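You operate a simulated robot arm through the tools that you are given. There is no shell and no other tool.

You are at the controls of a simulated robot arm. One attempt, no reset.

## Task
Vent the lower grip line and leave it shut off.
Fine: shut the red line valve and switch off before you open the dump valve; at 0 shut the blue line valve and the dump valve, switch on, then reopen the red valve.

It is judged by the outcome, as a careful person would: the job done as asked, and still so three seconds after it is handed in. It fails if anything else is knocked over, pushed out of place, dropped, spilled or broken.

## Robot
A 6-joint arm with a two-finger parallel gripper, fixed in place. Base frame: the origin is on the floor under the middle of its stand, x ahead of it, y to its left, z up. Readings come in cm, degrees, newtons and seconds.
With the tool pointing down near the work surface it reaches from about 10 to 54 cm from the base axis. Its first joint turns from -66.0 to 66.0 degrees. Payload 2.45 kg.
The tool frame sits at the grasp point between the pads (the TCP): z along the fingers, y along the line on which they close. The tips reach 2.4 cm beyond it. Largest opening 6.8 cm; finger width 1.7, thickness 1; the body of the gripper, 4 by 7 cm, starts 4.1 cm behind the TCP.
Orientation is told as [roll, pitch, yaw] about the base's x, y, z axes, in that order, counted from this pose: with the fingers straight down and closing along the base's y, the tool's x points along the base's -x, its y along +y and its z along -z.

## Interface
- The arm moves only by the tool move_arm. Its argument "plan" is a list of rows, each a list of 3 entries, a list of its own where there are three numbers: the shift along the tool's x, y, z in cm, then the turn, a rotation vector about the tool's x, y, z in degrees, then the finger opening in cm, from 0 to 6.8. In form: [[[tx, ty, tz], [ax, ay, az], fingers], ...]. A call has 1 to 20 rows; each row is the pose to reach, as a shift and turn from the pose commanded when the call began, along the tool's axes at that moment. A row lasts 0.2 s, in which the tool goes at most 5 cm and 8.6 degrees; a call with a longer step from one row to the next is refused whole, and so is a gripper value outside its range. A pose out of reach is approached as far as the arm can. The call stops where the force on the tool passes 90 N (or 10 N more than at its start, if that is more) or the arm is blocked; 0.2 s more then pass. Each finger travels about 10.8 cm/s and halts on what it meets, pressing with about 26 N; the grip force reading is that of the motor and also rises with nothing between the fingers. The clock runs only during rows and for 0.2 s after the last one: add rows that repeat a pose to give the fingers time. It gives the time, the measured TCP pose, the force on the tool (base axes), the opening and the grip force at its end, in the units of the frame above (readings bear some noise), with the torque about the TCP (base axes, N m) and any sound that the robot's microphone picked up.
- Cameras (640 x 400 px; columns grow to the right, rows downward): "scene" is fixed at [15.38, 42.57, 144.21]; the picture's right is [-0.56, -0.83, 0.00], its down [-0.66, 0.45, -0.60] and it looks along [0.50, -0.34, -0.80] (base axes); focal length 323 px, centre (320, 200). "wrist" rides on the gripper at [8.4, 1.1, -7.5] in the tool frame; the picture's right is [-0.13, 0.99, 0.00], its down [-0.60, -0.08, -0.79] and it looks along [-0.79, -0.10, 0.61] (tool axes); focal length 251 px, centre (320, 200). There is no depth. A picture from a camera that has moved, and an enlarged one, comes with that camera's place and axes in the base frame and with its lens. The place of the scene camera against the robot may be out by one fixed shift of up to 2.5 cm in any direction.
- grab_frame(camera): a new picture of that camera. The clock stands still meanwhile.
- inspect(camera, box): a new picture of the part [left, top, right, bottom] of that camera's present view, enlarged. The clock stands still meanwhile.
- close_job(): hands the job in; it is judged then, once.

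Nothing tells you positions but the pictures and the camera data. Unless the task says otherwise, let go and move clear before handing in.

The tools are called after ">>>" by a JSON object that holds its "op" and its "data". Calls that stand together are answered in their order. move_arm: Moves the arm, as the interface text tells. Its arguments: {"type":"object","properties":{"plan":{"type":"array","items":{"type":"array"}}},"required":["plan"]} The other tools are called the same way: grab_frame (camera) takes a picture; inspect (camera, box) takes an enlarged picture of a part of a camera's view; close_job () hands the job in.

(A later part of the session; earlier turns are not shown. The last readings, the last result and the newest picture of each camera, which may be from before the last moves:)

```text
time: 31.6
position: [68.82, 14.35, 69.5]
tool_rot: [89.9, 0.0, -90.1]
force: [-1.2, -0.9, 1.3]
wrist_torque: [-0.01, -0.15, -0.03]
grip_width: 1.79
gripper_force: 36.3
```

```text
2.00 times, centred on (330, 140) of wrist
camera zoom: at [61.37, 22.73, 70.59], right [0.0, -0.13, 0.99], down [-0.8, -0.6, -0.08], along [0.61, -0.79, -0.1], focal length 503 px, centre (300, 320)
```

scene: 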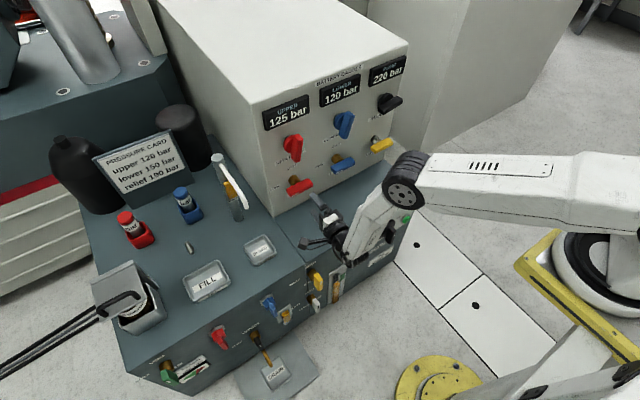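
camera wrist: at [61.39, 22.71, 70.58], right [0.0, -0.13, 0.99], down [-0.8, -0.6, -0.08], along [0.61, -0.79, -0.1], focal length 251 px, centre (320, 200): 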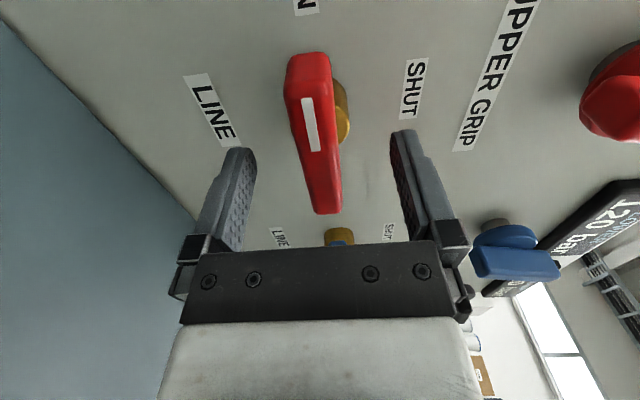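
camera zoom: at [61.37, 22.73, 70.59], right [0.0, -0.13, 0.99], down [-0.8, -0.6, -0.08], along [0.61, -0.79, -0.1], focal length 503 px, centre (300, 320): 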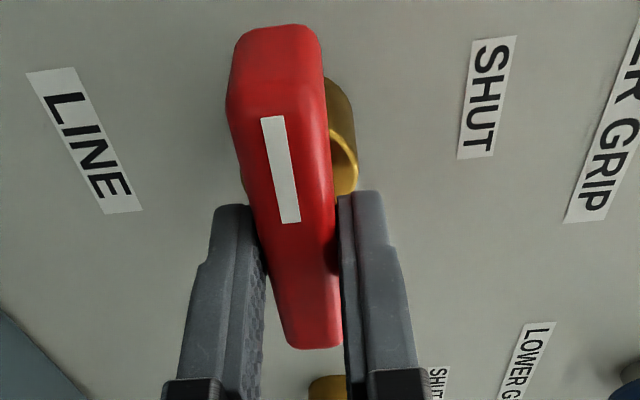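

The bar is clamped at 1.79 cm. I'll turn it 30° toward SHUT (mark from left to up) as a first step and check the forces.

>>> {"op": "move_arm", "data": {"plan": [[[0, 0, 0], [0, 0, 6], 1.0], [[0, 0, 0], [0, 0, 12], 1.0], [[0, 0, 0], [0, 0, 18], 1.0], [[0, 0, 0], [0, 0, 24], 1.0], [[0, 0, 0], [0, 0, 30], 1.0]]}}

>>> {"op": "inspect", "data": {"camera": "wrist", "box": [160, 40, 480, 240]}}

```text
time: 32.8
position: [68.78, 14.24, 69.36]
tool_rot: [89.9, 30.0, -90.2]
force: [-7.2, 6.1, 0.0]
wrist_torque: [0.0, -0.08, 0.33]
grip_width: 1.81
gripper_force: 36.1
```

```text
2.00 times, centred on (320, 140) of wrist
camera zoom: at [61.36, 21.05, 74.58], right [0.0, -0.61, 0.79], down [-0.79, -0.48, -0.37], along [0.61, -0.63, -0.48], focal length 503 px, centre (320, 320)
```

zoom: 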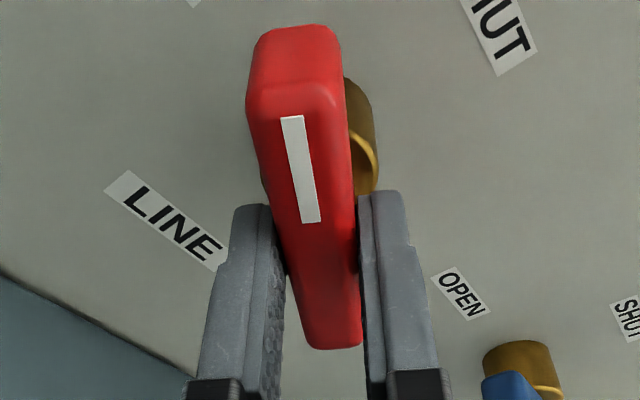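

The bar follows the gripper with only small forces. I'll continue the remaining 60° to full SHUT.

>>> {"op": "move_arm", "data": {"plan": [[[0, 0, 0], [0, 0, 7.5], 1.0], [[0, 0, 0], [0, 0, 15], 1.0], [[0, 0, 0], [0, 0, 22.5], 1.0], [[0, 0, 0], [0, 0, 30], 1.0], [[0, 0, 0], [0, 0, 37.5], 1.0], [[0, 0, 0], [0, 0, 45], 1.0], [[0, 0, 0], [0, 0, 52.5], 1.0], [[0, 0, 0], [0, 0, 60], 1.0], [[0, 0, 0], [0, 0, 60], 1.0]]}}

>>> {"op": "inspect", "data": {"camera": "wrist", "box": [160, 40, 480, 240]}}

>>> {"op": "inspect", "data": {"camera": "scene", "box": [250, 50, 410, 230]}}

```text
time: 34.8
position: [68.86, 14.5, 69.26]
tool_rot: [-2.5, 89.8, 177.7]
force: [8.7, 24.8, -17.8]
wrist_torque: [-0.02, -0.39, 0.16]
grip_width: 1.8
gripper_force: 36.6
```

```text
2.00 times, centred on (320, 140) of wrist
camera zoom: at [61.38, 13.33, 77.78], right [0.0, -0.99, -0.13], down [-0.8, 0.08, -0.6], along [0.61, 0.1, -0.79], focal length 503 px, centre (320, 320)
```

zoom: 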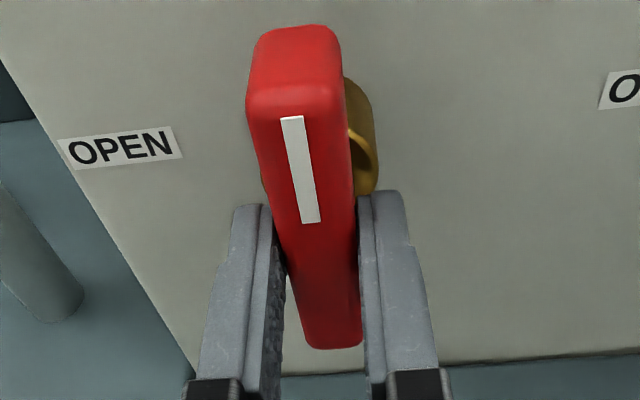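

```text
2.22 times, centred on (330, 140) of scene
camera zoom: at [15.44, 42.63, 144.18], right [-0.56, -0.83, 0.0], down [-0.66, 0.45, -0.6], along [0.5, -0.34, -0.8], focal length 718 px, centre (298, 333)
```

zoom: 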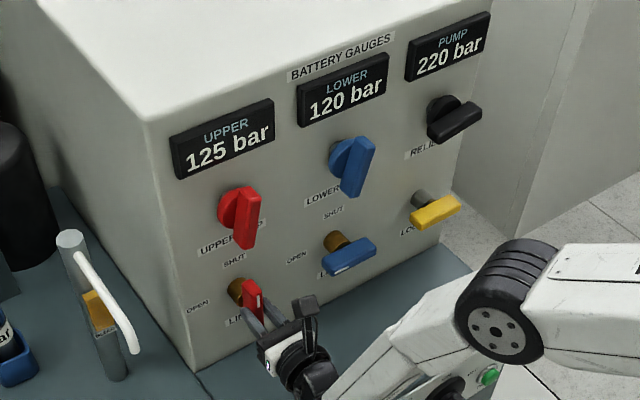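

The red bar is now vertical with its mark up at SHUT. I'll open the fingers and back straight out, then check.

>>> {"op": "move_arm", "data": {"plan": [[[0, 0, 0], [0, 0, 0], 2.6], [[0, 0, 0], [0, 0, 0], 5.0], [[0, 0, 0], [0, 0, 0], 5.0], [[0, 0, -2.5], [0, 0, 0], 5.0], [[0, 0, -5.0], [0, 0, 0], 5.0], [[0, 0, -8.0], [0, 0, 0], 5.0], [[0, 0, -8.0], [0, 0, 0], 5.0]]}}

>>> {"op": "grab_frame", "data": {"camera": "wrist"}}

>>> {"op": "inspect", "data": {"camera": "scene", "box": [250, 50, 410, 230]}}

```text
time: 36.4
position: [60.72, 14.35, 69.44]
tool_rot: [20.9, 89.9, -159.3]
force: [1.0, -0.5, -0.3]
wrist_torque: [-0.04, -0.01, 0.02]
grip_width: 5.01
gripper_force: 0.0
```

```text
taken
camera wrist: at [53.33, 13.25, 77.85], right [0.0, -0.99, -0.13], down [-0.79, 0.08, -0.6], along [0.61, 0.1, -0.79], focal length 251 px, centre (320, 200)
```

wrist: 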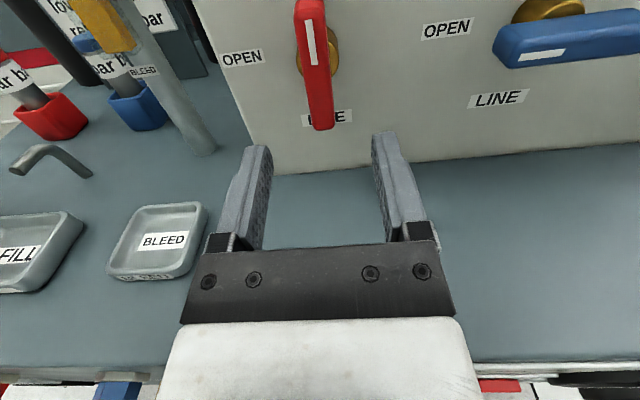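

```text
2.22 times, centred on (330, 140) of scene
camera zoom: at [15.38, 42.57, 144.21], right [-0.56, -0.83, 0.0], down [-0.66, 0.45, -0.6], along [0.5, -0.34, -0.8], focal length 718 px, centre (298, 333)
```

zoom: 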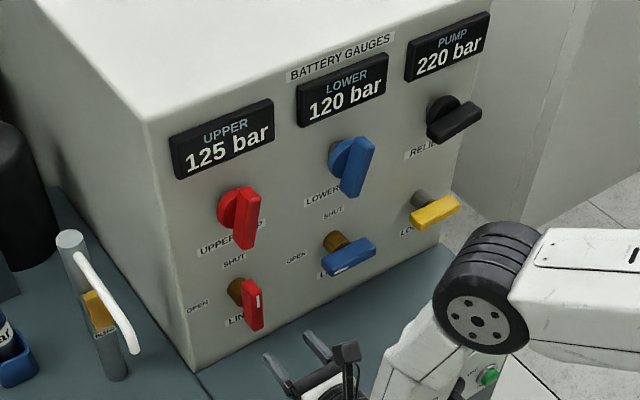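

The red line valve is shut: mark up, and it stays. The power knob at about y=-9, z=47 (mark up at ON, OFF to the right) needs the other forearm-roll branch, so I'll back away and precess the tool the other way in free air.

>>> {"op": "move_arm", "data": {"plan": [[[0.32, 0.79, -1.71], [-2.88, -6.76, 1.5], 5.0], [[0.64, 1.59, -3.43], [-5.76, -13.5, 3.0], 5.0], [[0.96, 2.38, -5.14], [-8.64, -20.3, 4.5], 5.0], [[1.28, 3.18, -6.85], [-11.5, -27.05, 6.0], 5.0], [[1.59, 3.97, -8.56], [-14.4, -33.8, 7.5], 5.0], [[1.91, 4.76, -10.28], [-17.3, -40.6, 9.0], 5.0], [[2.23, 5.56, -11.99], [-20.16, -47.3, 10.5], 5.0], [[2.55, 6.35, -13.7], [-23.04, -54.1, 11.99], 5.0], [[2.55, 6.35, -13.7], [-23.04, -54.1, 11.99], 5.0]]}}

>>> {"op": "move_arm", "data": {"plan": [[[0, 0, 0], [-4.82, 0, 6.88], 5.0], [[0, 0, 0], [-9.64, 0, 13.76], 5.0], [[0, 0, 0], [-14.45, 0, 20.64], 5.0], [[0, 0, 0], [-19.27, 0, 27.52], 5.0], [[0, 0, 0], [-24.09, 0, 34.41], 5.0], [[0, 0, 0], [-28.91, 0, 41.29], 5.0], [[0, 0, 0], [-33.73, 0, 48.17], 5.0], [[0, 0, 0], [-38.54, 0, 55.05], 5.0], [[0, 0, 0], [-43.36, 0, 61.93], 5.0], [[0, 0, 0], [-48.18, 0, 68.81], 5.0], [[0, 0, 0], [-53.0, 0, 75.69], 5.0], [[0, 0, 0], [-57.82, 0, 82.57], 5.0], [[0, 0, 0], [-62.63, 0, 89.45], 5.0], [[0, 0, 0], [-67.45, 0, 96.33], 5.0], [[0, 0, 0], [-72.27, 0, 103.2], 5.0], [[0, 0, 0], [-77.09, 0, 110.1], 5.0], [[0, 0, 0], [-81.91, 0, 117.0], 5.0], [[0, 0, 0], [-86.72, 0, 123.9], 5.0], [[0, 0, 0], [-91.54, 0, 130.7], 5.0]]}}

```text
time: 38.4
position: [47.05, 7.9, 71.91]
tool_rot: [0.1, 34.8, 154.7]
force: [0.5, -0.4, 0.0]
wrist_torque: [-0.02, 0.01, 0.03]
grip_width: 4.99
gripper_force: 0.1
```

```text
time: 42.4
position: [47.11, 8.0, 72.01]
tool_rot: [-0.1, 35.1, -5.0]
force: [-1.1, 0.5, -0.2]
wrist_torque: [-0.02, 0.01, 0.03]
grip_width: 5.0
gripper_force: 0.1
```

Halfway with no limits flagged. Second half of the precession, drifting right to y≈-6.

>>> {"op": "move_arm", "data": {"plan": [[[-0.06, -0.78, -0.04], [-4.78, 0, 6.83], 5.0], [[-0.11, -1.55, -0.08], [-9.56, 0, 13.65], 5.0], [[-0.17, -2.33, -0.12], [-14.34, 0, 20.48], 5.0], [[-0.22, -3.1, -0.16], [-19.12, 0, 27.3], 5.0], [[-0.28, -3.88, -0.19], [-23.9, 0, 34.13], 5.0], [[-0.33, -4.65, -0.23], [-28.68, 0, 40.96], 5.0], [[-0.39, -5.43, -0.27], [-33.46, 0, 47.79], 5.0], [[-0.44, -6.2, -0.31], [-38.24, 0, 54.61], 5.0], [[-0.5, -6.98, -0.35], [-43.02, 0, 61.44], 5.0], [[-0.56, -7.75, -0.39], [-47.8, 0, 68.27], 5.0], [[-0.61, -8.53, -0.43], [-52.58, 0, 75.09], 5.0], [[-0.67, -9.3, -0.47], [-57.36, 0, 81.92], 5.0], [[-0.72, -10.08, -0.51], [-62.14, 0, 88.75], 5.0], [[-0.78, -10.85, -0.54], [-66.92, 0, 95.57], 5.0], [[-0.83, -11.63, -0.58], [-71.7, 0, 102.4], 5.0], [[-0.89, -12.4, -0.62], [-76.48, 0, 109.2], 5.0], [[-0.94, -13.18, -0.66], [-81.26, 0, 116.05], 5.0], [[-1.0, -13.95, -0.7], [-86.04, 0, 122.9], 5.0]]}}

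>>> {"op": "grab_frame", "data": {"camera": "wrist"}}

>>> {"op": "grab_frame", "data": {"camera": "scene"}}

```text
time: 46.2
position: [47.14, -6.04, 72.02]
tool_rot: [0.0, 35.0, -155.0]
force: [0.1, -0.2, -0.4]
wrist_torque: [0.01, -0.01, -0.01]
grip_width: 4.99
gripper_force: 0.0
```

```text
taken
camera wrist: at [50.03, -5.97, 83.01], right [0.33, -0.94, -0.07], down [-0.89, -0.33, 0.31], along [-0.31, -0.03, -0.95], focal length 251 px, centre (320, 200)
```

wrist: 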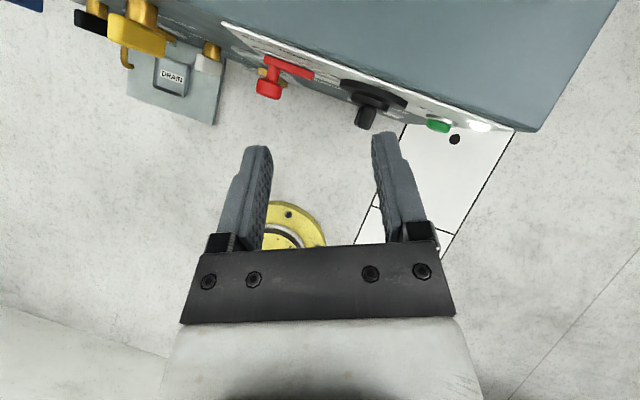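

```text
taken
```

scene: 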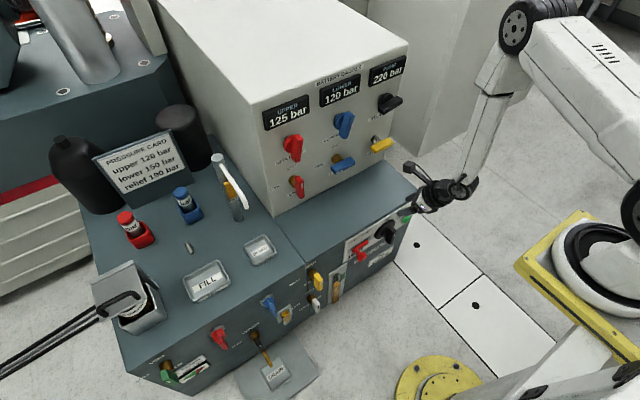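

I'm in the right branch, and this top view shows how far the knob and dump handles stand off the console front. I'll zoom in on both to measure.

>>> {"op": "inspect", "data": {"camera": "wrist", "box": [230, 30, 530, 160]}}

>>> {"op": "inspect", "data": {"camera": "wrist", "box": [60, 0, 260, 130]}}

```text
2.13 times, centred on (380, 95) of wrist
camera zoom: at [50.03, -5.97, 83.01], right [0.33, -0.94, -0.07], down [-0.89, -0.33, 0.31], along [-0.31, -0.03, -0.95], focal length 536 px, centre (192, 424)
```

zoom: 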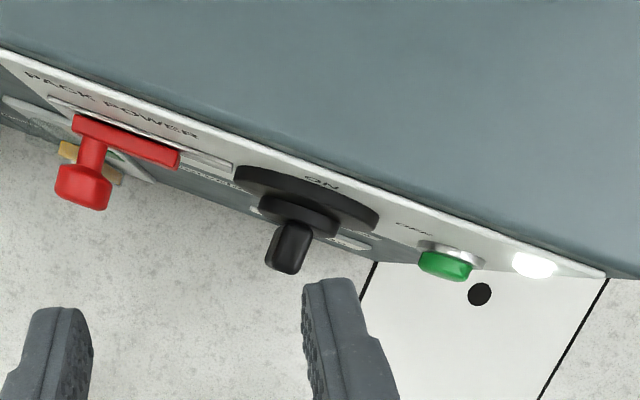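

```text
3.08 times, centred on (160, 65) of wrist
camera zoom: at [50.03, -5.97, 83.01], right [0.33, -0.94, -0.07], down [-0.89, -0.33, 0.31], along [-0.31, -0.03, -0.95], focal length 774 px, centre (812, 615)
```

zoom: 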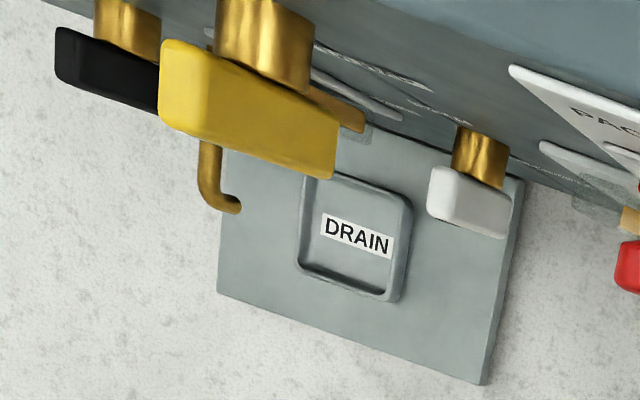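

The knob's bar stands out to x≈49.8 at y≈-9.3, z≈46.9, and the dump bar is vertical with its mark up. Next I'll take a horizontal stand-off pose in front of the knob, still 8 cm back and a bit high, to confirm the arm reaches.

>>> {"op": "move_arm", "data": {"plan": [[[-1.48, 0.1, 0.8], [-2.88, 6.76, 1.5], 5.0], [[-2.96, 0.2, 1.6], [-5.76, 13.5, 3.0], 5.0], [[-4.44, 0.29, 2.4], [-8.64, 20.3, 4.5], 5.0], [[-5.92, 0.39, 3.2], [-11.5, 27.05, 6.0], 5.0], [[-7.4, 0.49, 4.0], [-14.4, 33.8, 7.5], 5.0], [[-8.88, 0.59, 4.79], [-17.3, 40.6, 9.0], 5.0], [[-10.36, 0.68, 5.59], [-20.16, 47.3, 10.5], 5.0], [[-11.84, 0.78, 6.39], [-23.04, 54.1, 11.99], 5.0], [[-11.84, 0.78, 6.39], [-23.04, 54.1, 11.99], 5.0]]}}

>>> {"op": "grab_frame", "data": {"camera": "wrist"}}

```text
time: 48.2
position: [42.01, -9.12, 60.1]
tool_rot: [13.4, 90.0, -166.3]
force: [-0.1, 0.1, 0.1]
wrist_torque: [0.02, 0.0, 0.03]
grip_width: 5.02
gripper_force: 0.0
```

```text
taken
camera wrist: at [34.65, -10.41, 68.44], right [0.0, -0.99, -0.13], down [-0.79, 0.08, -0.6], along [0.61, 0.1, -0.79], focal length 251 px, centre (320, 200)
```

wrist: 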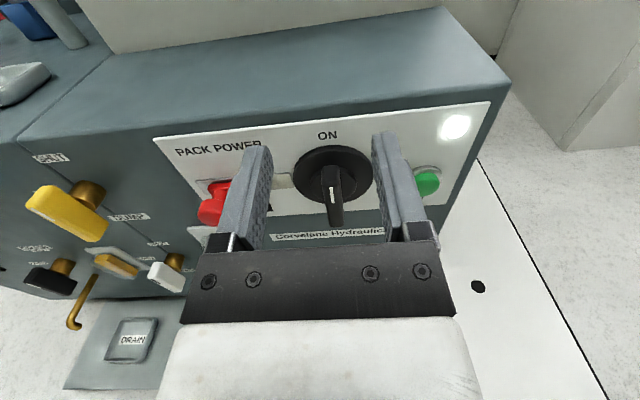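

Reached cleanly. I'll zoom in on the panel from here to pin down the knob position and the ON/OFF label directions.

>>> {"op": "inspect", "data": {"camera": "wrist", "box": [260, 110, 480, 250]}}

>>> {"op": "inspect", "data": {"camera": "wrist", "box": [0, 140, 220, 300]}}

```text
2.86 times, centred on (370, 180) of wrist
camera zoom: at [34.65, -10.41, 68.44], right [0.0, -0.99, -0.13], down [-0.79, 0.08, -0.6], along [0.61, 0.1, -0.79], focal length 718 px, centre (177, 257)
```

zoom: 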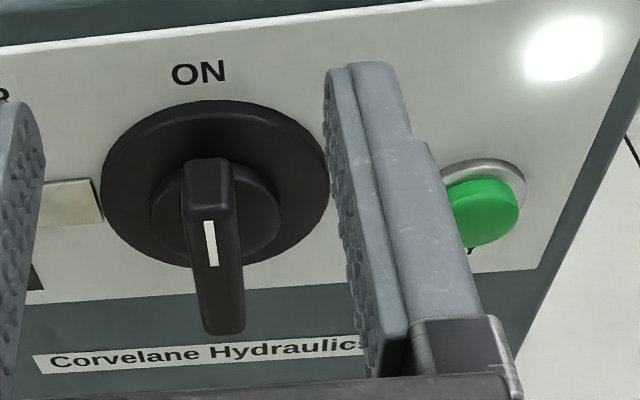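

```text
2.50 times, centred on (110, 220) of wrist
camera zoom: at [34.65, -10.41, 68.44], right [0.0, -0.99, -0.13], down [-0.79, 0.08, -0.6], along [0.61, 0.1, -0.79], focal length 629 px, centre (845, 150)
```

zoom: 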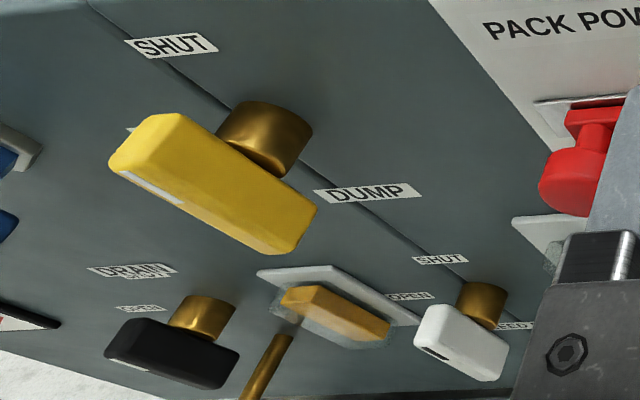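

The knob centre is at y≈-9.25, z≈47.2, with the bar's outer face at x≈49.9 and a width of about 1.85 cm. I'll descend at this stand-off and then advance to straddle the bar.

>>> {"op": "move_arm", "data": {"plan": [[[-3.2, 0.03, 0], [0, 0, 0], 5.0], [[-6.4, 0.06, 0], [0, 0, 0], 5.0], [[-9.6, 0.1, 0], [0, 0, 0], 5.0], [[-12.9, 0.13, 0], [0, 0, 0], 5.0], [[-12.9, 0.13, 2.0], [0, 0, 0], 5.0], [[-12.9, 0.13, 4.0], [0, 0, 0], 5.0], [[-12.9, 0.13, 4.0], [0, 0, 0], 5.0]]}}

>>> {"op": "grab_frame", "data": {"camera": "wrist"}}

```text
time: 48.8
position: [53.88, -17.43, 63.47]
tool_rot: [143.9, 76.1, -35.5]
force: [0.1, -0.2, -0.1]
wrist_torque: [0.01, 0.02, -0.01]
grip_width: 5.01
gripper_force: 0.1
out of reach, approached as far as the arm can: row 3
stopped in row 3: the arm was blocked; the commanded pose is now the measured one
```

```text
taken
camera wrist: at [44.87, -17.61, 70.32], right [0.02, -1.0, 0.01], down [-0.66, -0.02, -0.75], along [0.75, 0.01, -0.66], focal length 251 px, centre (320, 200)
```

wrist: 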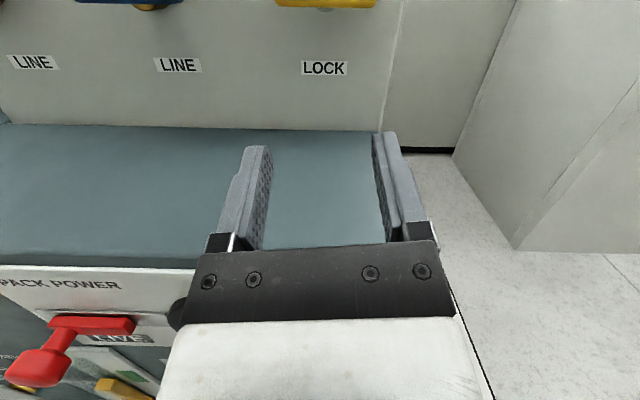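

The arm can't hold a horizontal tool that low, so it swung away; nothing was touched. I'll move to open space beyond the console's right end and find out how low a tilted tool can reach safely there, before coming near the panel again.

>>> {"op": "move_arm", "data": {"plan": [[[0, 0, -2.5], [0, 0, 0], 5.0], [[0.2, 1.2, -4.5], [-2.8, -7.1, 1.9], 5.0], [[0.4, 2.4, -6.0], [-5.6, -14.3, 3.9], 5.0], [[0.6, 3.6, -7.5], [-8.4, -21.4, 5.8], 5.0], [[0.8, 4.8, -8.7], [-11.1, -28.5, 7.7], 5.0], [[1.0, 6.0, -9.7], [-13.9, -35.7, 9.7], 5.0], [[1.2, 7.2, -10.6], [-16.7, -42.8, 11.6], 5.0], [[1.4, 8.4, -11.5], [-19.5, -49.9, 13.5], 5.0]]}}

>>> {"op": "grab_frame", "data": {"camera": "scene"}}

```text
time: 50.6
position: [41.9, -25.81, 63.49]
tool_rot: [-0.9, 51.6, 157.6]
force: [0.2, -0.7, -0.2]
wrist_torque: [0.02, 0.01, 0.01]
grip_width: 4.99
gripper_force: 0.0
```

```text
taken
```

scene: 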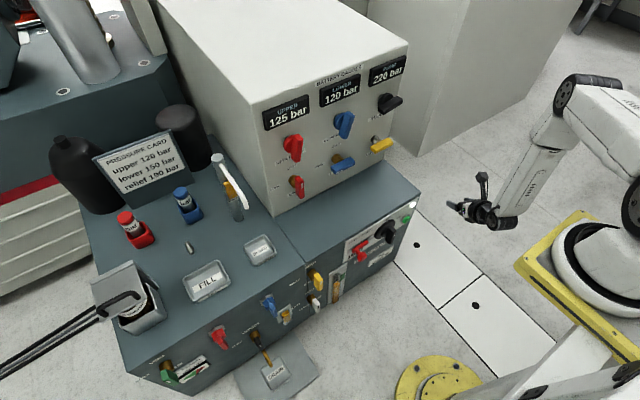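

>>> {"op": "inspect", "data": {"camera": "scene", "box": [430, 60, 640, 250]}}

```text
2.11 times, centred on (535, 155) of scene
camera zoom: at [15.38, 42.57, 144.21], right [-0.56, -0.83, 0.0], down [-0.66, 0.45, -0.6], along [0.5, -0.34, -0.8], focal length 680 px, centre (-133, 295)
```

zoom: 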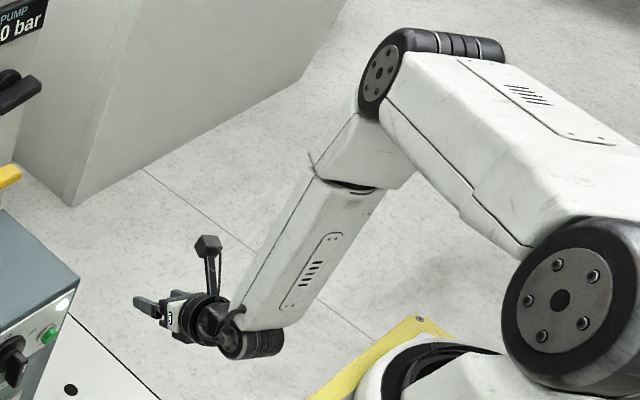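

The tilted pose is fine here in open space. I'll descend in small steps, keeping this tilt, to see how low it can go at about the knob's radius.

>>> {"op": "move_arm", "data": {"plan": [[[-1.57, 0, 1.24], [0, 0, 0], 5.0], [[-3.14, 0, 2.48], [0, 0, 0], 5.0], [[-4.7, 0, 3.73], [0, 0, 0], 5.0], [[-6.27, 0, 4.97], [0, 0, 0], 5.0], [[-7.84, 0, 6.21], [0, 0, 0], 5.0]]}}

>>> {"op": "move_arm", "data": {"plan": [[[-1.2, 0, 0.93], [0, 0, 0], 5.0], [[-2.35, 0, 1.86], [0, 0, 0], 5.0], [[-3.53, 0, 2.79], [0, 0, 0], 5.0], [[-4.7, 0, 3.73], [0, 0, 0], 5.0]]}}

```text
time: 51.8
position: [41.83, -25.57, 53.66]
tool_rot: [-0.9, 51.7, 157.6]
force: [0.7, -0.2, -0.6]
wrist_torque: [0.0, 0.02, 0.01]
grip_width: 5.01
gripper_force: 0.1
```

```text
time: 53.0
position: [44.49, -28.28, 49.72]
tool_rot: [1.5, 54.4, 159.3]
force: [0.6, -0.4, -0.8]
wrist_torque: [0.04, 0.02, 0.03]
grip_width: 4.99
gripper_force: 0.0
stopped in row 4: the arm was blocked; the commanded pose is now the measured one
```

>>> {"op": "grab_frame", "data": {"camera": "scene"}}

>>> {"op": "inspect", "data": {"camera": "scene", "box": [430, 100, 640, 320]}}

```text
taken
```

scene: 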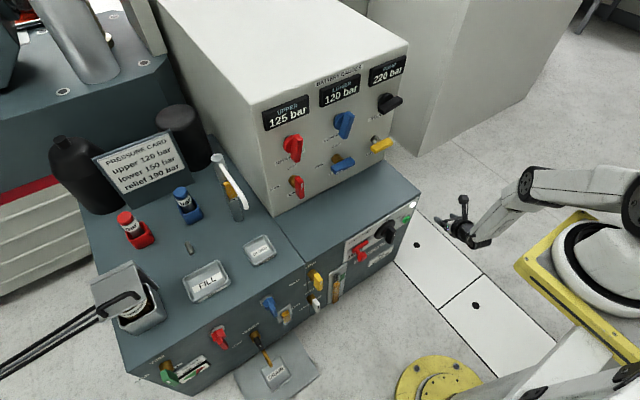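

```text
1.82 times, centred on (535, 210) of scene
camera zoom: at [15.46, 42.45, 144.24], right [-0.56, -0.83, 0.0], down [-0.66, 0.45, -0.6], along [0.5, -0.34, -0.8], focal length 587 px, centre (-71, 182)
```

zoom: 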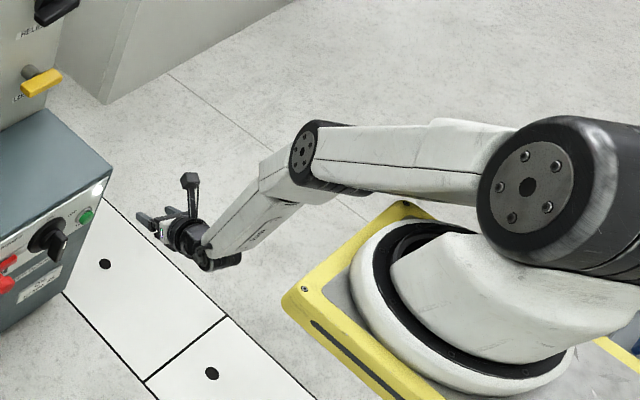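

With the elbow that low the arm is blocked, so the console-front controls are best worked with the tool pointing straight down, pushing the handles. I'll lift off and swing the wrist back to its ordinary tool-down configuration in free air.

>>> {"op": "move_arm", "data": {"plan": [[[2.2, -0.63, -2.52], [0, 0, 0], 5.0], [[4.4, -1.26, -5.04], [1.2, -4.9, -0.8], 5.0], [[6.6, -1.88, -7.56], [2.3, -9.7, -1.7], 5.0], [[8.8, -2.51, -10.08], [3.5, -14.6, -2.5], 5.0], [[11.0, -3.14, -12.6], [4.6, -19.4, -3.3], 5.0], [[11.0, -3.14, -12.6], [4.6, -19.4, -3.3], 5.0]]}}

```text
time: 54.4
position: [42.11, -23.42, 65.63]
tool_rot: [-0.3, 34.7, 163.7]
force: [0.2, 0.3, 0.0]
wrist_torque: [0.01, 0.05, 0.01]
grip_width: 4.98
gripper_force: 0.1
```

>>> {"op": "move_arm", "data": {"plan": [[[0.05, -0.62, -0.09], [4.73, 0, -6.76], 5.0], [[0.1, -1.24, -0.18], [9.46, 0, -13.52], 5.0], [[0.15, -1.86, -0.26], [14.2, 0, -20.27], 5.0], [[0.2, -2.47, -0.35], [18.93, 0, -27.03], 5.0], [[0.24, -3.09, -0.44], [23.66, 0, -33.79], 5.0], [[0.29, -3.71, -0.53], [28.39, 0, -40.55], 5.0], [[0.34, -4.33, -0.62], [33.12, 0, -47.31], 5.0], [[0.39, -4.95, -0.7], [37.86, 0, -54.06], 5.0], [[0.44, -5.57, -0.79], [42.59, 0, -60.82], 5.0], [[0.49, -6.19, -0.88], [47.32, 0, -67.58], 5.0], [[0.54, -6.8, -0.97], [52.05, 0, -74.34], 5.0], [[0.59, -7.42, -1.06], [56.78, 0, -81.1], 5.0], [[0.64, -8.04, -1.14], [61.52, 0, -87.85], 5.0], [[0.69, -8.66, -1.23], [66.25, 0, -94.61], 5.0], [[0.74, -9.28, -1.32], [70.98, 0, -101.4], 5.0], [[0.78, -9.9, -1.41], [75.71, 0, -108.1], 5.0], [[0.83, -10.5, -1.5], [80.44, 0, -114.9], 5.0], [[0.88, -11.1, -1.58], [85.18, 0, -121.6], 5.0], [[0.93, -11.75, -1.67], [89.91, 0, -128.4], 5.0], [[0.98, -12.37, -1.76], [94.64, 0, -135.2], 5.0]]}}

>>> {"op": "grab_frame", "data": {"camera": "wrist"}}

```text
time: 58.6
position: [45.06, -11.43, 67.85]
tool_rot: [0.2, 35.5, -30.7]
force: [0.4, 0.3, 0.1]
wrist_torque: [0.01, 0.0, -0.01]
grip_width: 4.99
gripper_force: 0.1
```

```text
taken
camera wrist: at [43.5, -9.27, 78.82], right [0.6, 0.8, -0.07], down [0.77, -0.56, 0.3], along [0.2, -0.23, -0.95], focal length 251 px, centre (320, 200)
```

wrist: 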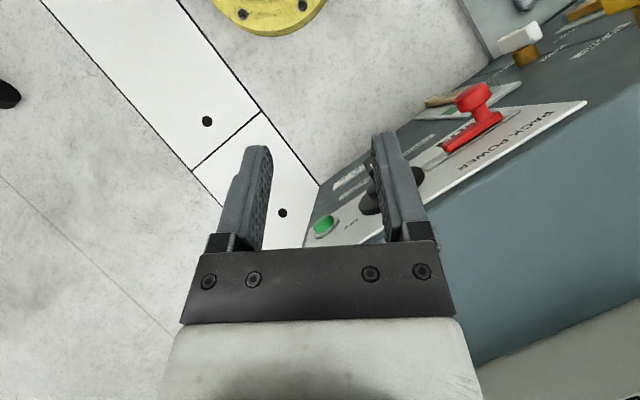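

Clean so far. Now I'll straighten the tool to vertical in front of the power panel, well above and back from it.

>>> {"op": "move_arm", "data": {"plan": [[[-0.14, 0.38, 0.29], [1.58, -5.77, -4.95], 5.0], [[-0.29, 0.76, 0.57], [3.17, -11.54, -9.9], 5.0], [[-0.43, 1.14, 0.86], [4.76, -17.3, -14.85], 5.0], [[-0.57, 1.51, 1.15], [6.34, -23.1, -19.8], 5.0], [[-0.72, 1.89, 1.43], [7.93, -28.9, -24.75], 5.0], [[-0.86, 2.27, 1.72], [9.51, -34.63, -29.7], 5.0], [[-0.86, 2.27, 1.72], [9.51, -34.63, -29.7], 5.0]]}}

>>> {"op": "grab_frame", "data": {"camera": "wrist"}}

```text
time: 60.2
position: [46.04, -9.33, 65.98]
tool_rot: [0.0, -0.3, -0.3]
force: [-0.6, 0.1, -0.2]
wrist_torque: [-0.03, 0.01, -0.01]
grip_width: 5.0
gripper_force: 0.1
```

```text
taken
camera wrist: at [37.62, -8.32, 73.38], right [0.14, 0.99, 0.0], down [0.6, -0.08, 0.8], along [0.79, -0.11, -0.6], focal length 251 px, centre (320, 200)
```

wrist: 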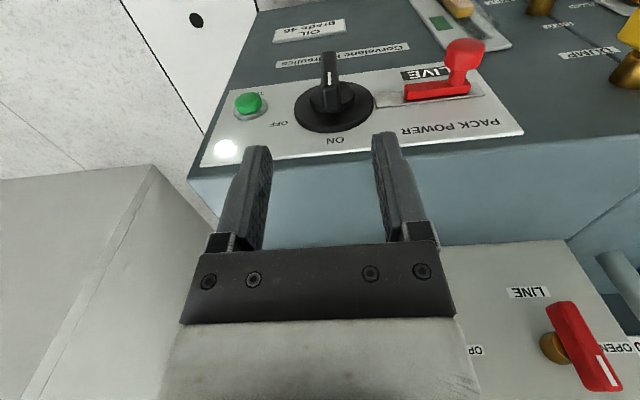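

Tool-down pose is exact. I'll zoom in on the knob to refine its position and the OFF direction.

>>> {"op": "inspect", "data": {"camera": "wrist", "box": [210, 40, 430, 180]}}

```text
2.86 times, centred on (320, 110) of wrist
camera zoom: at [37.62, -8.32, 73.38], right [0.14, 0.99, 0.0], down [0.6, -0.08, 0.8], along [0.79, -0.11, -0.6], focal length 718 px, centre (320, 457)
```

zoom: 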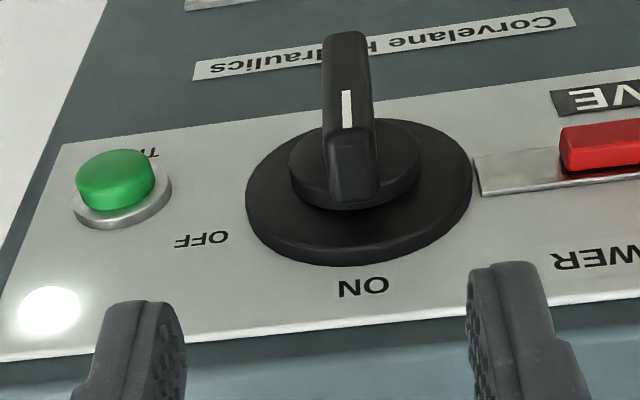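

The knob centre is y≈-9.15, z≈47.2, bar x≈49.9–52.5, and OFF lies about 75° clockwise from ON. With the fingers closed I'll come down on the left of the bar's upper end, ready to push it over to the right.

>>> {"op": "move_arm", "data": {"plan": [[[-1.5, 1.2, 1.5], [0, 0, 0], 0.0], [[-3.2, 2.3, 3.0], [0, 0, 0], 0.0], [[-4.96, 3.33, 4.5], [0, 0, 0], 0.0], [[-4.96, 3.33, 7.0], [0, 0, 0], 0.0], [[-4.96, 3.33, 9.5], [0, 0, 0], 0.0], [[-4.96, 3.33, 11.5], [0, 0, 0], 0.0], [[-4.96, 3.33, 11.5], [0, 0, 0], 0.0]]}}

>>> {"op": "grab_frame", "data": {"camera": "wrist"}}

>>> {"op": "inspect", "data": {"camera": "scene", "box": [330, 180, 450, 290]}}

```text
time: 61.8
position: [51.04, -5.96, 54.37]
tool_rot: [0.0, -0.4, -0.4]
force: [0.0, 0.7, 0.4]
wrist_torque: [0.03, -0.03, 0.01]
grip_width: 0.0
gripper_force: 23.6
```

```text
taken
camera wrist: at [42.72, -4.85, 61.8], right [0.14, 0.99, 0.0], down [0.6, -0.08, 0.8], along [0.79, -0.11, -0.61], focal length 251 px, centre (320, 200)
```

wrist: 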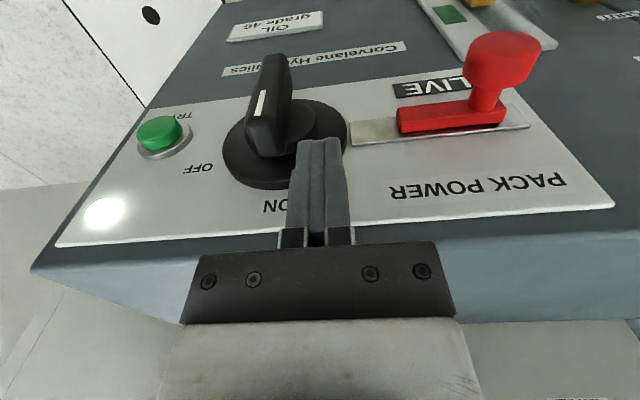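

```text
3.64 times, centred on (390, 235) of scene
camera zoom: at [15.38, 42.57, 144.21], right [-0.56, -0.83, 0.0], down [-0.66, 0.45, -0.6], along [0.5, -0.34, -0.8], focal length 1175 px, centre (66, 73)
```

zoom: 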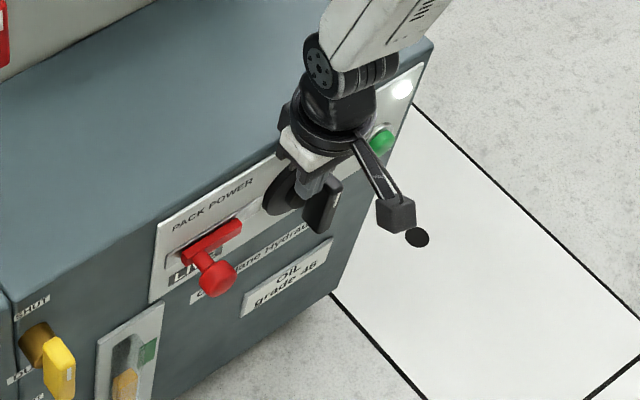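

Fingers are closed and on the left of the knob bar with clearance. Now I'll lower to bar height and push it to the right to about 45°, following its arc.

>>> {"op": "move_arm", "data": {"plan": [[[0, 0, 1.3], [0, 0, 0], 0.0], [[0, 0, 2.47], [0, 0, 0], 0.0], [[0, -0.6, 2.47], [0, 0, 0], 0.0], [[0, -1.26, 2.47], [0, 0, 0], 0.0], [[0, -1.89, 2.31], [0, 0, 0], 0.0], [[0, -2.54, 2.31], [0, 0, 0], 0.0], [[0, -3.16, 2.49], [0, 0, 0], 0.0], [[0, -3.16, 2.49], [0, 0, 0], 0.0]]}}

>>> {"op": "grab_frame", "data": {"camera": "wrist"}}

```text
time: 63.6
position: [51.14, -9.21, 51.99]
tool_rot: [0.0, -0.2, -0.4]
force: [-0.9, 0.1, -0.2]
wrist_torque: [-0.02, -0.03, 0.0]
grip_width: 0.0
gripper_force: 23.4
```

```text
taken
camera wrist: at [42.66, -8.12, 59.39], right [0.14, 0.99, 0.0], down [0.6, -0.08, 0.8], along [0.79, -0.11, -0.61], focal length 251 px, centre (320, 200)
```

wrist: 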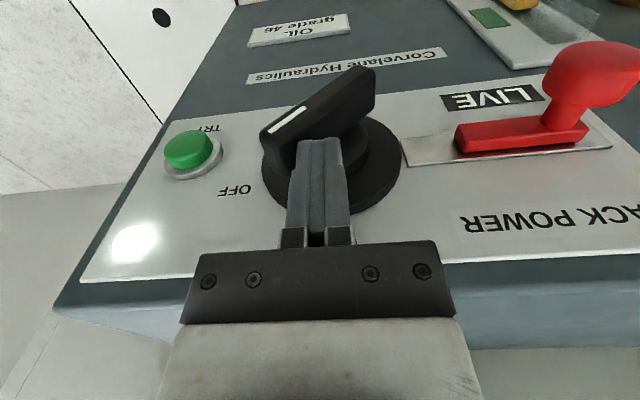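

The bar follows well, now past halfway with negligible force. Continuing along the arc to about 75°.

>>> {"op": "move_arm", "data": {"plan": [[[0, -0.3, 0.16], [0, 0, 0], 0.0], [[0, -0.56, 0.32], [0, 0, 0], 0.0], [[0, -0.8, 0.55], [0, 0, 0], 0.0], [[0, -0.8, 0.55], [0, 0, 0], 0.0]]}}

>>> {"op": "inspect", "data": {"camera": "wrist", "box": [60, 40, 440, 280]}}

>>> {"op": "inspect", "data": {"camera": "scene", "box": [250, 50, 450, 280]}}

```text
time: 64.4
position: [51.3, -9.64, 51.8]
tool_rot: [0.1, -0.2, 0.3]
force: [-25.7, 9.2, 47.5]
wrist_torque: [-1.16, -2.81, -0.04]
grip_width: 0.0
gripper_force: 23.6
stopped in row 3: the force on the tool passed its limit at 105 N (the readings are from after the stop); the commanded pose is now the measured one
```

```text
1.67 times, centred on (250, 160) of wrist
camera zoom: at [42.91, -8.65, 59.34], right [0.12, 0.99, 0.0], down [0.6, -0.08, 0.8], along [0.79, -0.1, -0.61], focal length 419 px, centre (437, 267)
```

zoom: 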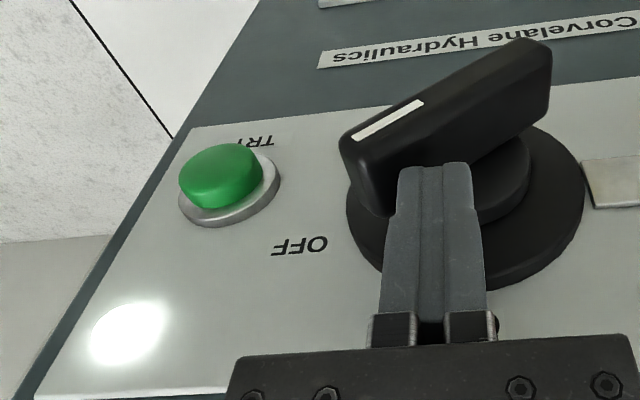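

```text
1.74 times, centred on (350, 165) of scene
camera zoom: at [15.26, 42.6, 144.21], right [-0.56, -0.83, 0.0], down [-0.66, 0.45, -0.6], along [0.5, -0.34, -0.8], focal length 562 px, centre (268, 261)
```

zoom: 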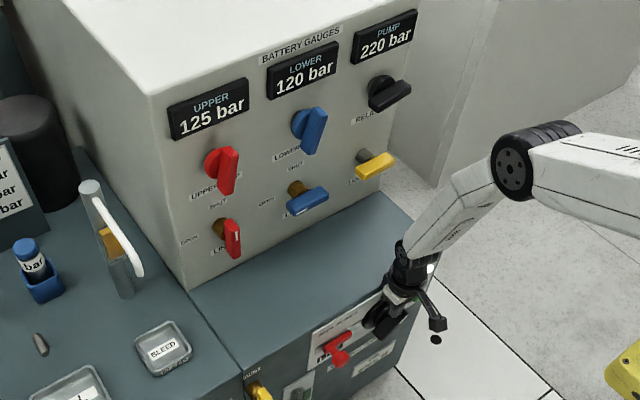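

The force stopped the move at a knob angle of about 60°: either a switch stop or my fingertip is bearing on the hub. I'll lift off and look closely at the knob and the lamp.

>>> {"op": "move_arm", "data": {"plan": [[[0, 0.3, -0.6], [0, 0, 0], 0.0], [[0.3, 0.8, -2.0], [0, 0, 0], 0.0], [[0.3, 2.5, -4.0], [0, 0, 0], 0.0], [[0.3, 4.5, -5.0], [0, 0, 0], 0.0], [[0.3, 4.5, -5.0], [0, 0, 0], 0.0]]}}

>>> {"op": "grab_frame", "data": {"camera": "wrist"}}

>>> {"op": "inspect", "data": {"camera": "scene", "box": [250, 50, 450, 280]}}

```text
time: 65.6
position: [51.11, -5.12, 56.8]
tool_rot: [0.1, -0.4, 0.4]
force: [0.3, -0.1, -0.5]
wrist_torque: [-0.03, -0.02, 0.01]
grip_width: 0.0
gripper_force: 23.8
```

```text
taken
camera wrist: at [42.69, -4.1, 64.33], right [0.12, 0.99, 0.0], down [0.6, -0.08, 0.8], along [0.79, -0.1, -0.6], focal length 251 px, centre (320, 200)
```

wrist: 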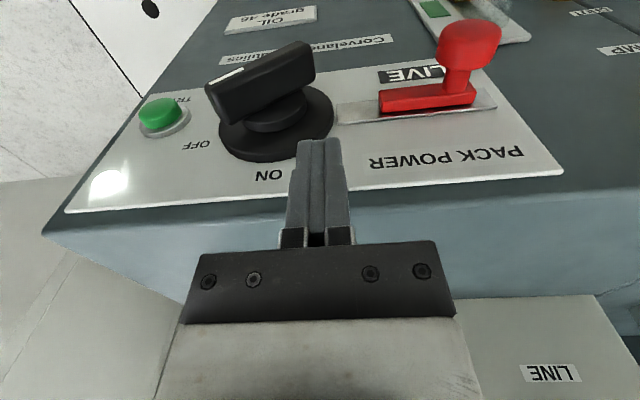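

```text
1.74 times, centred on (350, 165) of scene
camera zoom: at [15.38, 42.57, 144.21], right [-0.56, -0.83, 0.0], down [-0.66, 0.45, -0.6], along [0.5, -0.34, -0.8], focal length 562 px, centre (268, 261)
```

zoom: 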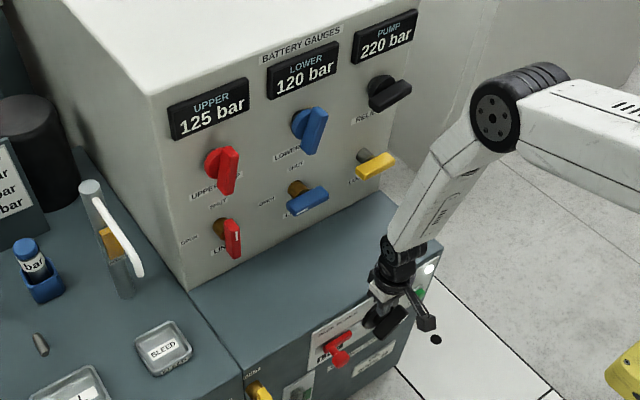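

>>> {"op": "inspect", "data": {"camera": "wrist", "box": [60, 20, 360, 220]}}

```text
2.00 times, centred on (210, 120) of wrist
camera zoom: at [42.69, -4.1, 64.33], right [0.12, 0.99, 0.0], down [0.6, -0.08, 0.8], along [0.79, -0.1, -0.6], focal length 503 px, centre (540, 360)
```

zoom: 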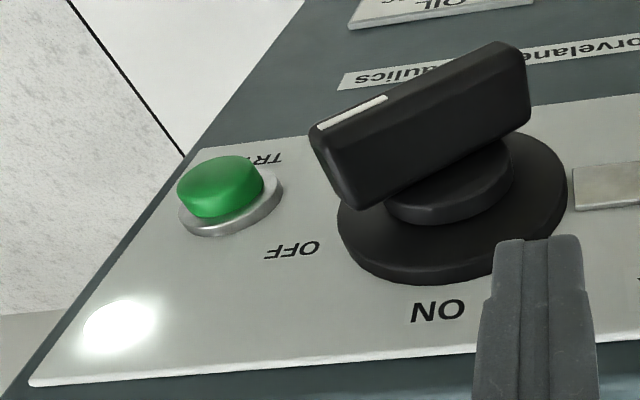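

The knob is at about 57° and the lamp is still lit. My fingertip probably caught the hub rim, so I'll try again slightly further out from the panel, pressing down nearer the bar's end in small steps.

>>> {"op": "move_arm", "data": {"plan": [[[0.75, -2.5, 0], [0, 0, 0], 0.0], [[0.75, -5.04, 0], [0, 0, 0], 0.0], [[0.75, -5.04, 2.0], [0, 0, 0], 0.0], [[0.75, -5.04, 4.0], [0, 0, 0], 0.0], [[0.75, -5.04, 4.8], [0, 0, 0], 0.0], [[0.75, -5.2, 5.0], [0, 0, 0], 0.0], [[0.75, -5.35, 5.2], [0, 0, 0], 0.0], [[0.75, -5.35, 5.2], [0, 0, 0], 0.0]]}}

>>> {"op": "grab_frame", "data": {"camera": "wrist"}}

```text
time: 67.4
position: [50.2, -10.6, 51.55]
tool_rot: [-0.1, -0.3, 0.3]
force: [0.7, -0.1, -0.3]
wrist_torque: [0.01, 0.03, -0.02]
grip_width: 0.0
gripper_force: 23.7
```

```text
taken
camera wrist: at [41.87, -9.55, 58.98], right [0.12, 0.99, 0.0], down [0.6, -0.08, 0.8], along [0.79, -0.1, -0.6], focal length 251 px, centre (320, 200)
```

wrist: 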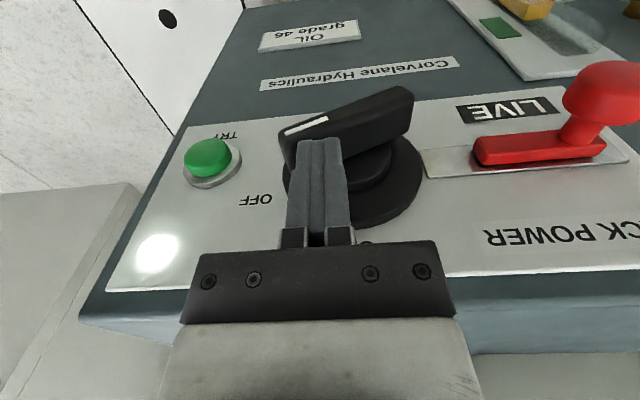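

No resistance now: it was the hub. I'll continue in small steps toward OFF, watching the lamp.

>>> {"op": "move_arm", "data": {"plan": [[[0, -0.12, 0.2], [0, 0, 0], 0.0], [[0, -0.25, 0.38], [0, 0, 0], 0.0], [[0, -0.25, 0.38], [0, 0, 0], 0.0]]}}

>>> {"op": "inspect", "data": {"camera": "wrist", "box": [100, 60, 440, 300]}}

```text
time: 68.2
position: [50.22, -10.76, 51.25]
tool_rot: [0.0, -0.3, 0.3]
force: [0.2, 0.5, -0.6]
wrist_torque: [-0.01, -0.01, -0.04]
grip_width: 0.0
gripper_force: 23.7
```

```text
1.67 times, centred on (270, 180) of wrist
camera zoom: at [41.84, -9.77, 58.61], right [0.12, 0.99, 0.0], down [0.6, -0.08, 0.8], along [0.79, -0.1, -0.6], focal length 419 px, centre (403, 233)
```

zoom: 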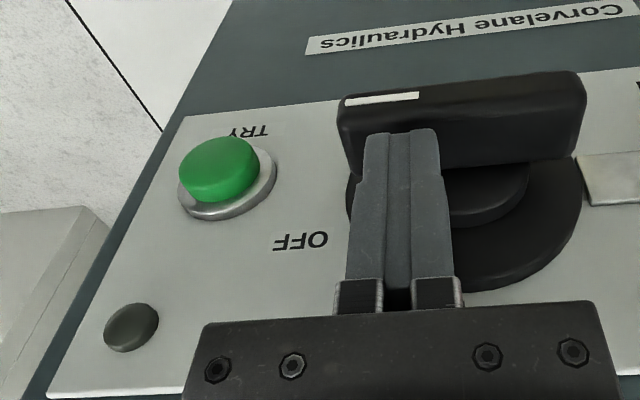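

The lamp went out and the knob snapped to OFF. I'll lift away and confirm.

>>> {"op": "move_arm", "data": {"plan": [[[0, 0, -1.5], [0, 0, 0], 0.0], [[0, 0.5, -4.0], [0, 0, 0], 0.0], [[1.0, 1.5, -8.0], [0, 0, 0], 0.0], [[2.0, 3.0, -12.0], [0, 0, 0], 0.0], [[2.0, 3.0, -12.0], [0, 0, 0], 0.0]]}}

>>> {"op": "grab_frame", "data": {"camera": "wrist"}}

>>> {"op": "inspect", "data": {"camera": "scene", "box": [250, 50, 450, 280]}}

```text
time: 69.4
position: [48.55, -7.72, 63.11]
tool_rot: [0.0, -0.4, 0.3]
force: [0.3, -0.3, 0.0]
wrist_torque: [0.01, 0.04, -0.01]
grip_width: 0.0
gripper_force: 23.9
```

```text
taken
camera wrist: at [40.03, -6.82, 70.56], right [0.12, 0.99, 0.0], down [0.6, -0.08, 0.8], along [0.79, -0.1, -0.6], focal length 251 px, centre (320, 200)
```

wrist: 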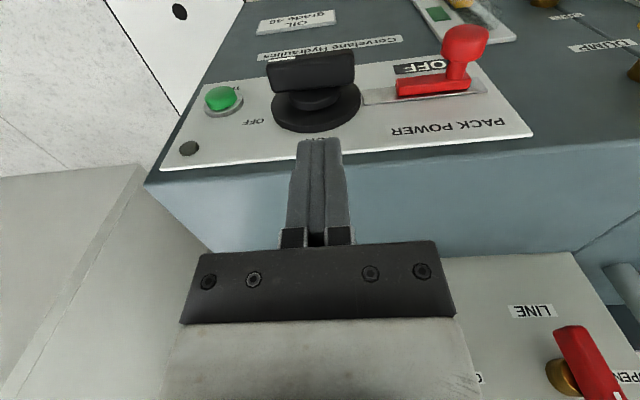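

```text
1.74 times, centred on (350, 165) of scene
camera zoom: at [15.38, 42.57, 144.21], right [-0.56, -0.83, 0.0], down [-0.66, 0.45, -0.6], along [0.5, -0.34, -0.8], focal length 562 px, centre (268, 261)
```

zoom: 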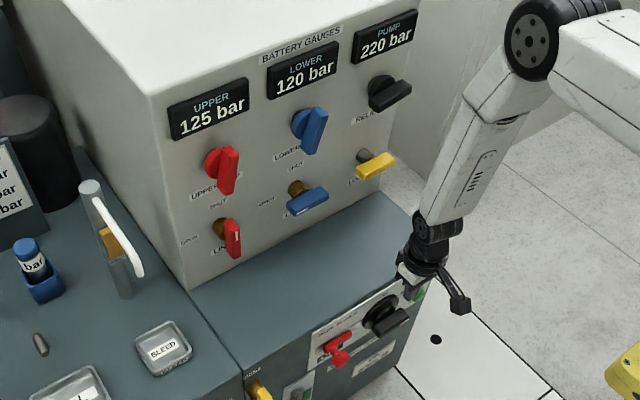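

Power is confirmed off: the lamp is dark, the panel window shows OFF, and the knob mark points to OFF. Next I'll move left, above the dump valve, for a look.

>>> {"op": "move_arm", "data": {"plan": [[[1.0, 4.0, 0], [0, 0, 0], 0.0], [[2.0, 8.0, -0.3], [0, 0, 0], 0.0], [[3.0, 12.0, -0.6], [0, 0, 0], 0.0], [[4.0, 16.0, -0.9], [0, 0, 0], 0.0], [[4.5, 20.0, -0.9], [0, 0, 0], 0.0], [[4.5, 24.0, -0.9], [0, 0, 0], 0.0], [[4.5, 24.0, -0.9], [0, 0, 0], 0.0]]}}

>>> {"op": "grab_frame", "data": {"camera": "wrist"}}

>>> {"op": "inspect", "data": {"camera": "wrist", "box": [280, 0, 520, 180]}}

```text
time: 71.0
position: [43.72, 16.17, 64.31]
tool_rot: [0.0, -0.3, 0.3]
force: [0.3, 0.6, -0.4]
wrist_torque: [-0.01, 0.0, -0.01]
grip_width: 0.02
gripper_force: 23.4
```

```text
taken
camera wrist: at [35.36, 17.21, 71.58], right [0.12, 0.99, 0.0], down [0.6, -0.08, 0.8], along [0.79, -0.1, -0.6], focal length 251 px, centre (320, 200)
```

wrist: 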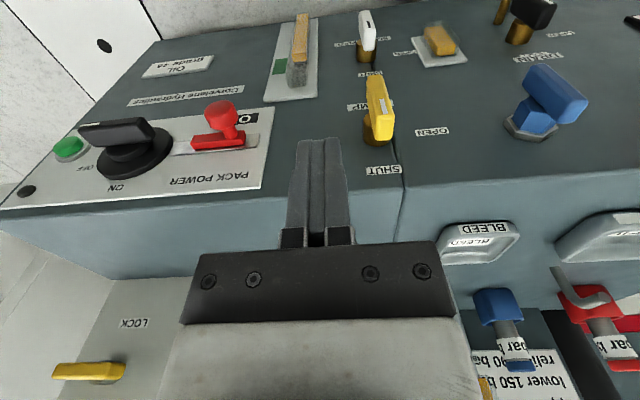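

```text
2.22 times, centred on (400, 90) of wrist
camera zoom: at [35.36, 17.21, 71.58], right [0.12, 0.99, 0.0], down [0.6, -0.08, 0.8], along [0.79, -0.1, -0.6], focal length 559 px, centre (142, 444)
```

zoom: 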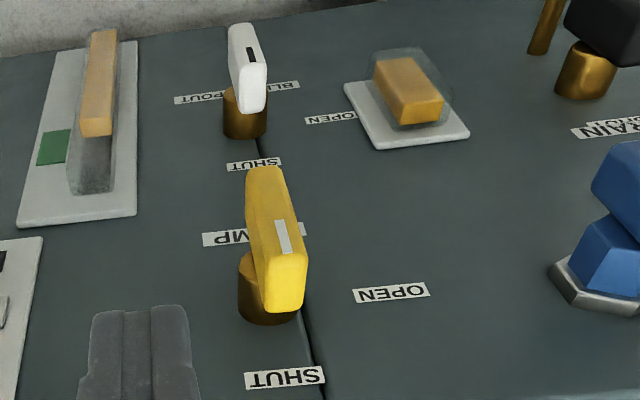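

The dump valve centre is at about y=21.45, z=47.8, with its bar at x≈49.2–51.9, vertical with the mark up. I'll come down on the right side of its upper half, with a slight forward tilt for reach.

>>> {"op": "move_arm", "data": {"plan": [[[-1.5, 0.5, 1.9], [0, -2.5, 0], 0.0], [[-3.0, 1.1, 3.9], [0, -5, 0], 0.0], [[-4.5, 1.6, 5.8], [0, -7.5, 0], 0.0], [[-5.9, 2.1, 7.8], [0, -9.7, 0], 0.0], [[-5.9, 2.1, 7.8], [0, -9.7, 0], 0.0]]}}

>>> {"op": "grab_frame", "data": {"camera": "wrist"}}

```text
time: 72.2
position: [49.91, 18.33, 56.11]
tool_rot: [0.0, -10.1, 0.4]
force: [-0.2, 0.5, 0.2]
wrist_torque: [0.05, -0.02, -0.04]
grip_width: 0.0
gripper_force: 23.0
```

```text
taken
camera wrist: at [40.18, 19.33, 62.02], right [0.12, 0.99, 0.02], down [0.46, -0.08, 0.89], along [0.88, -0.1, -0.46], focal length 251 px, centre (320, 200)
```

wrist: 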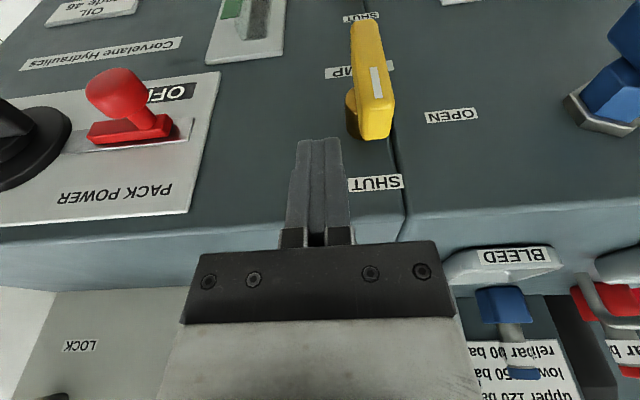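

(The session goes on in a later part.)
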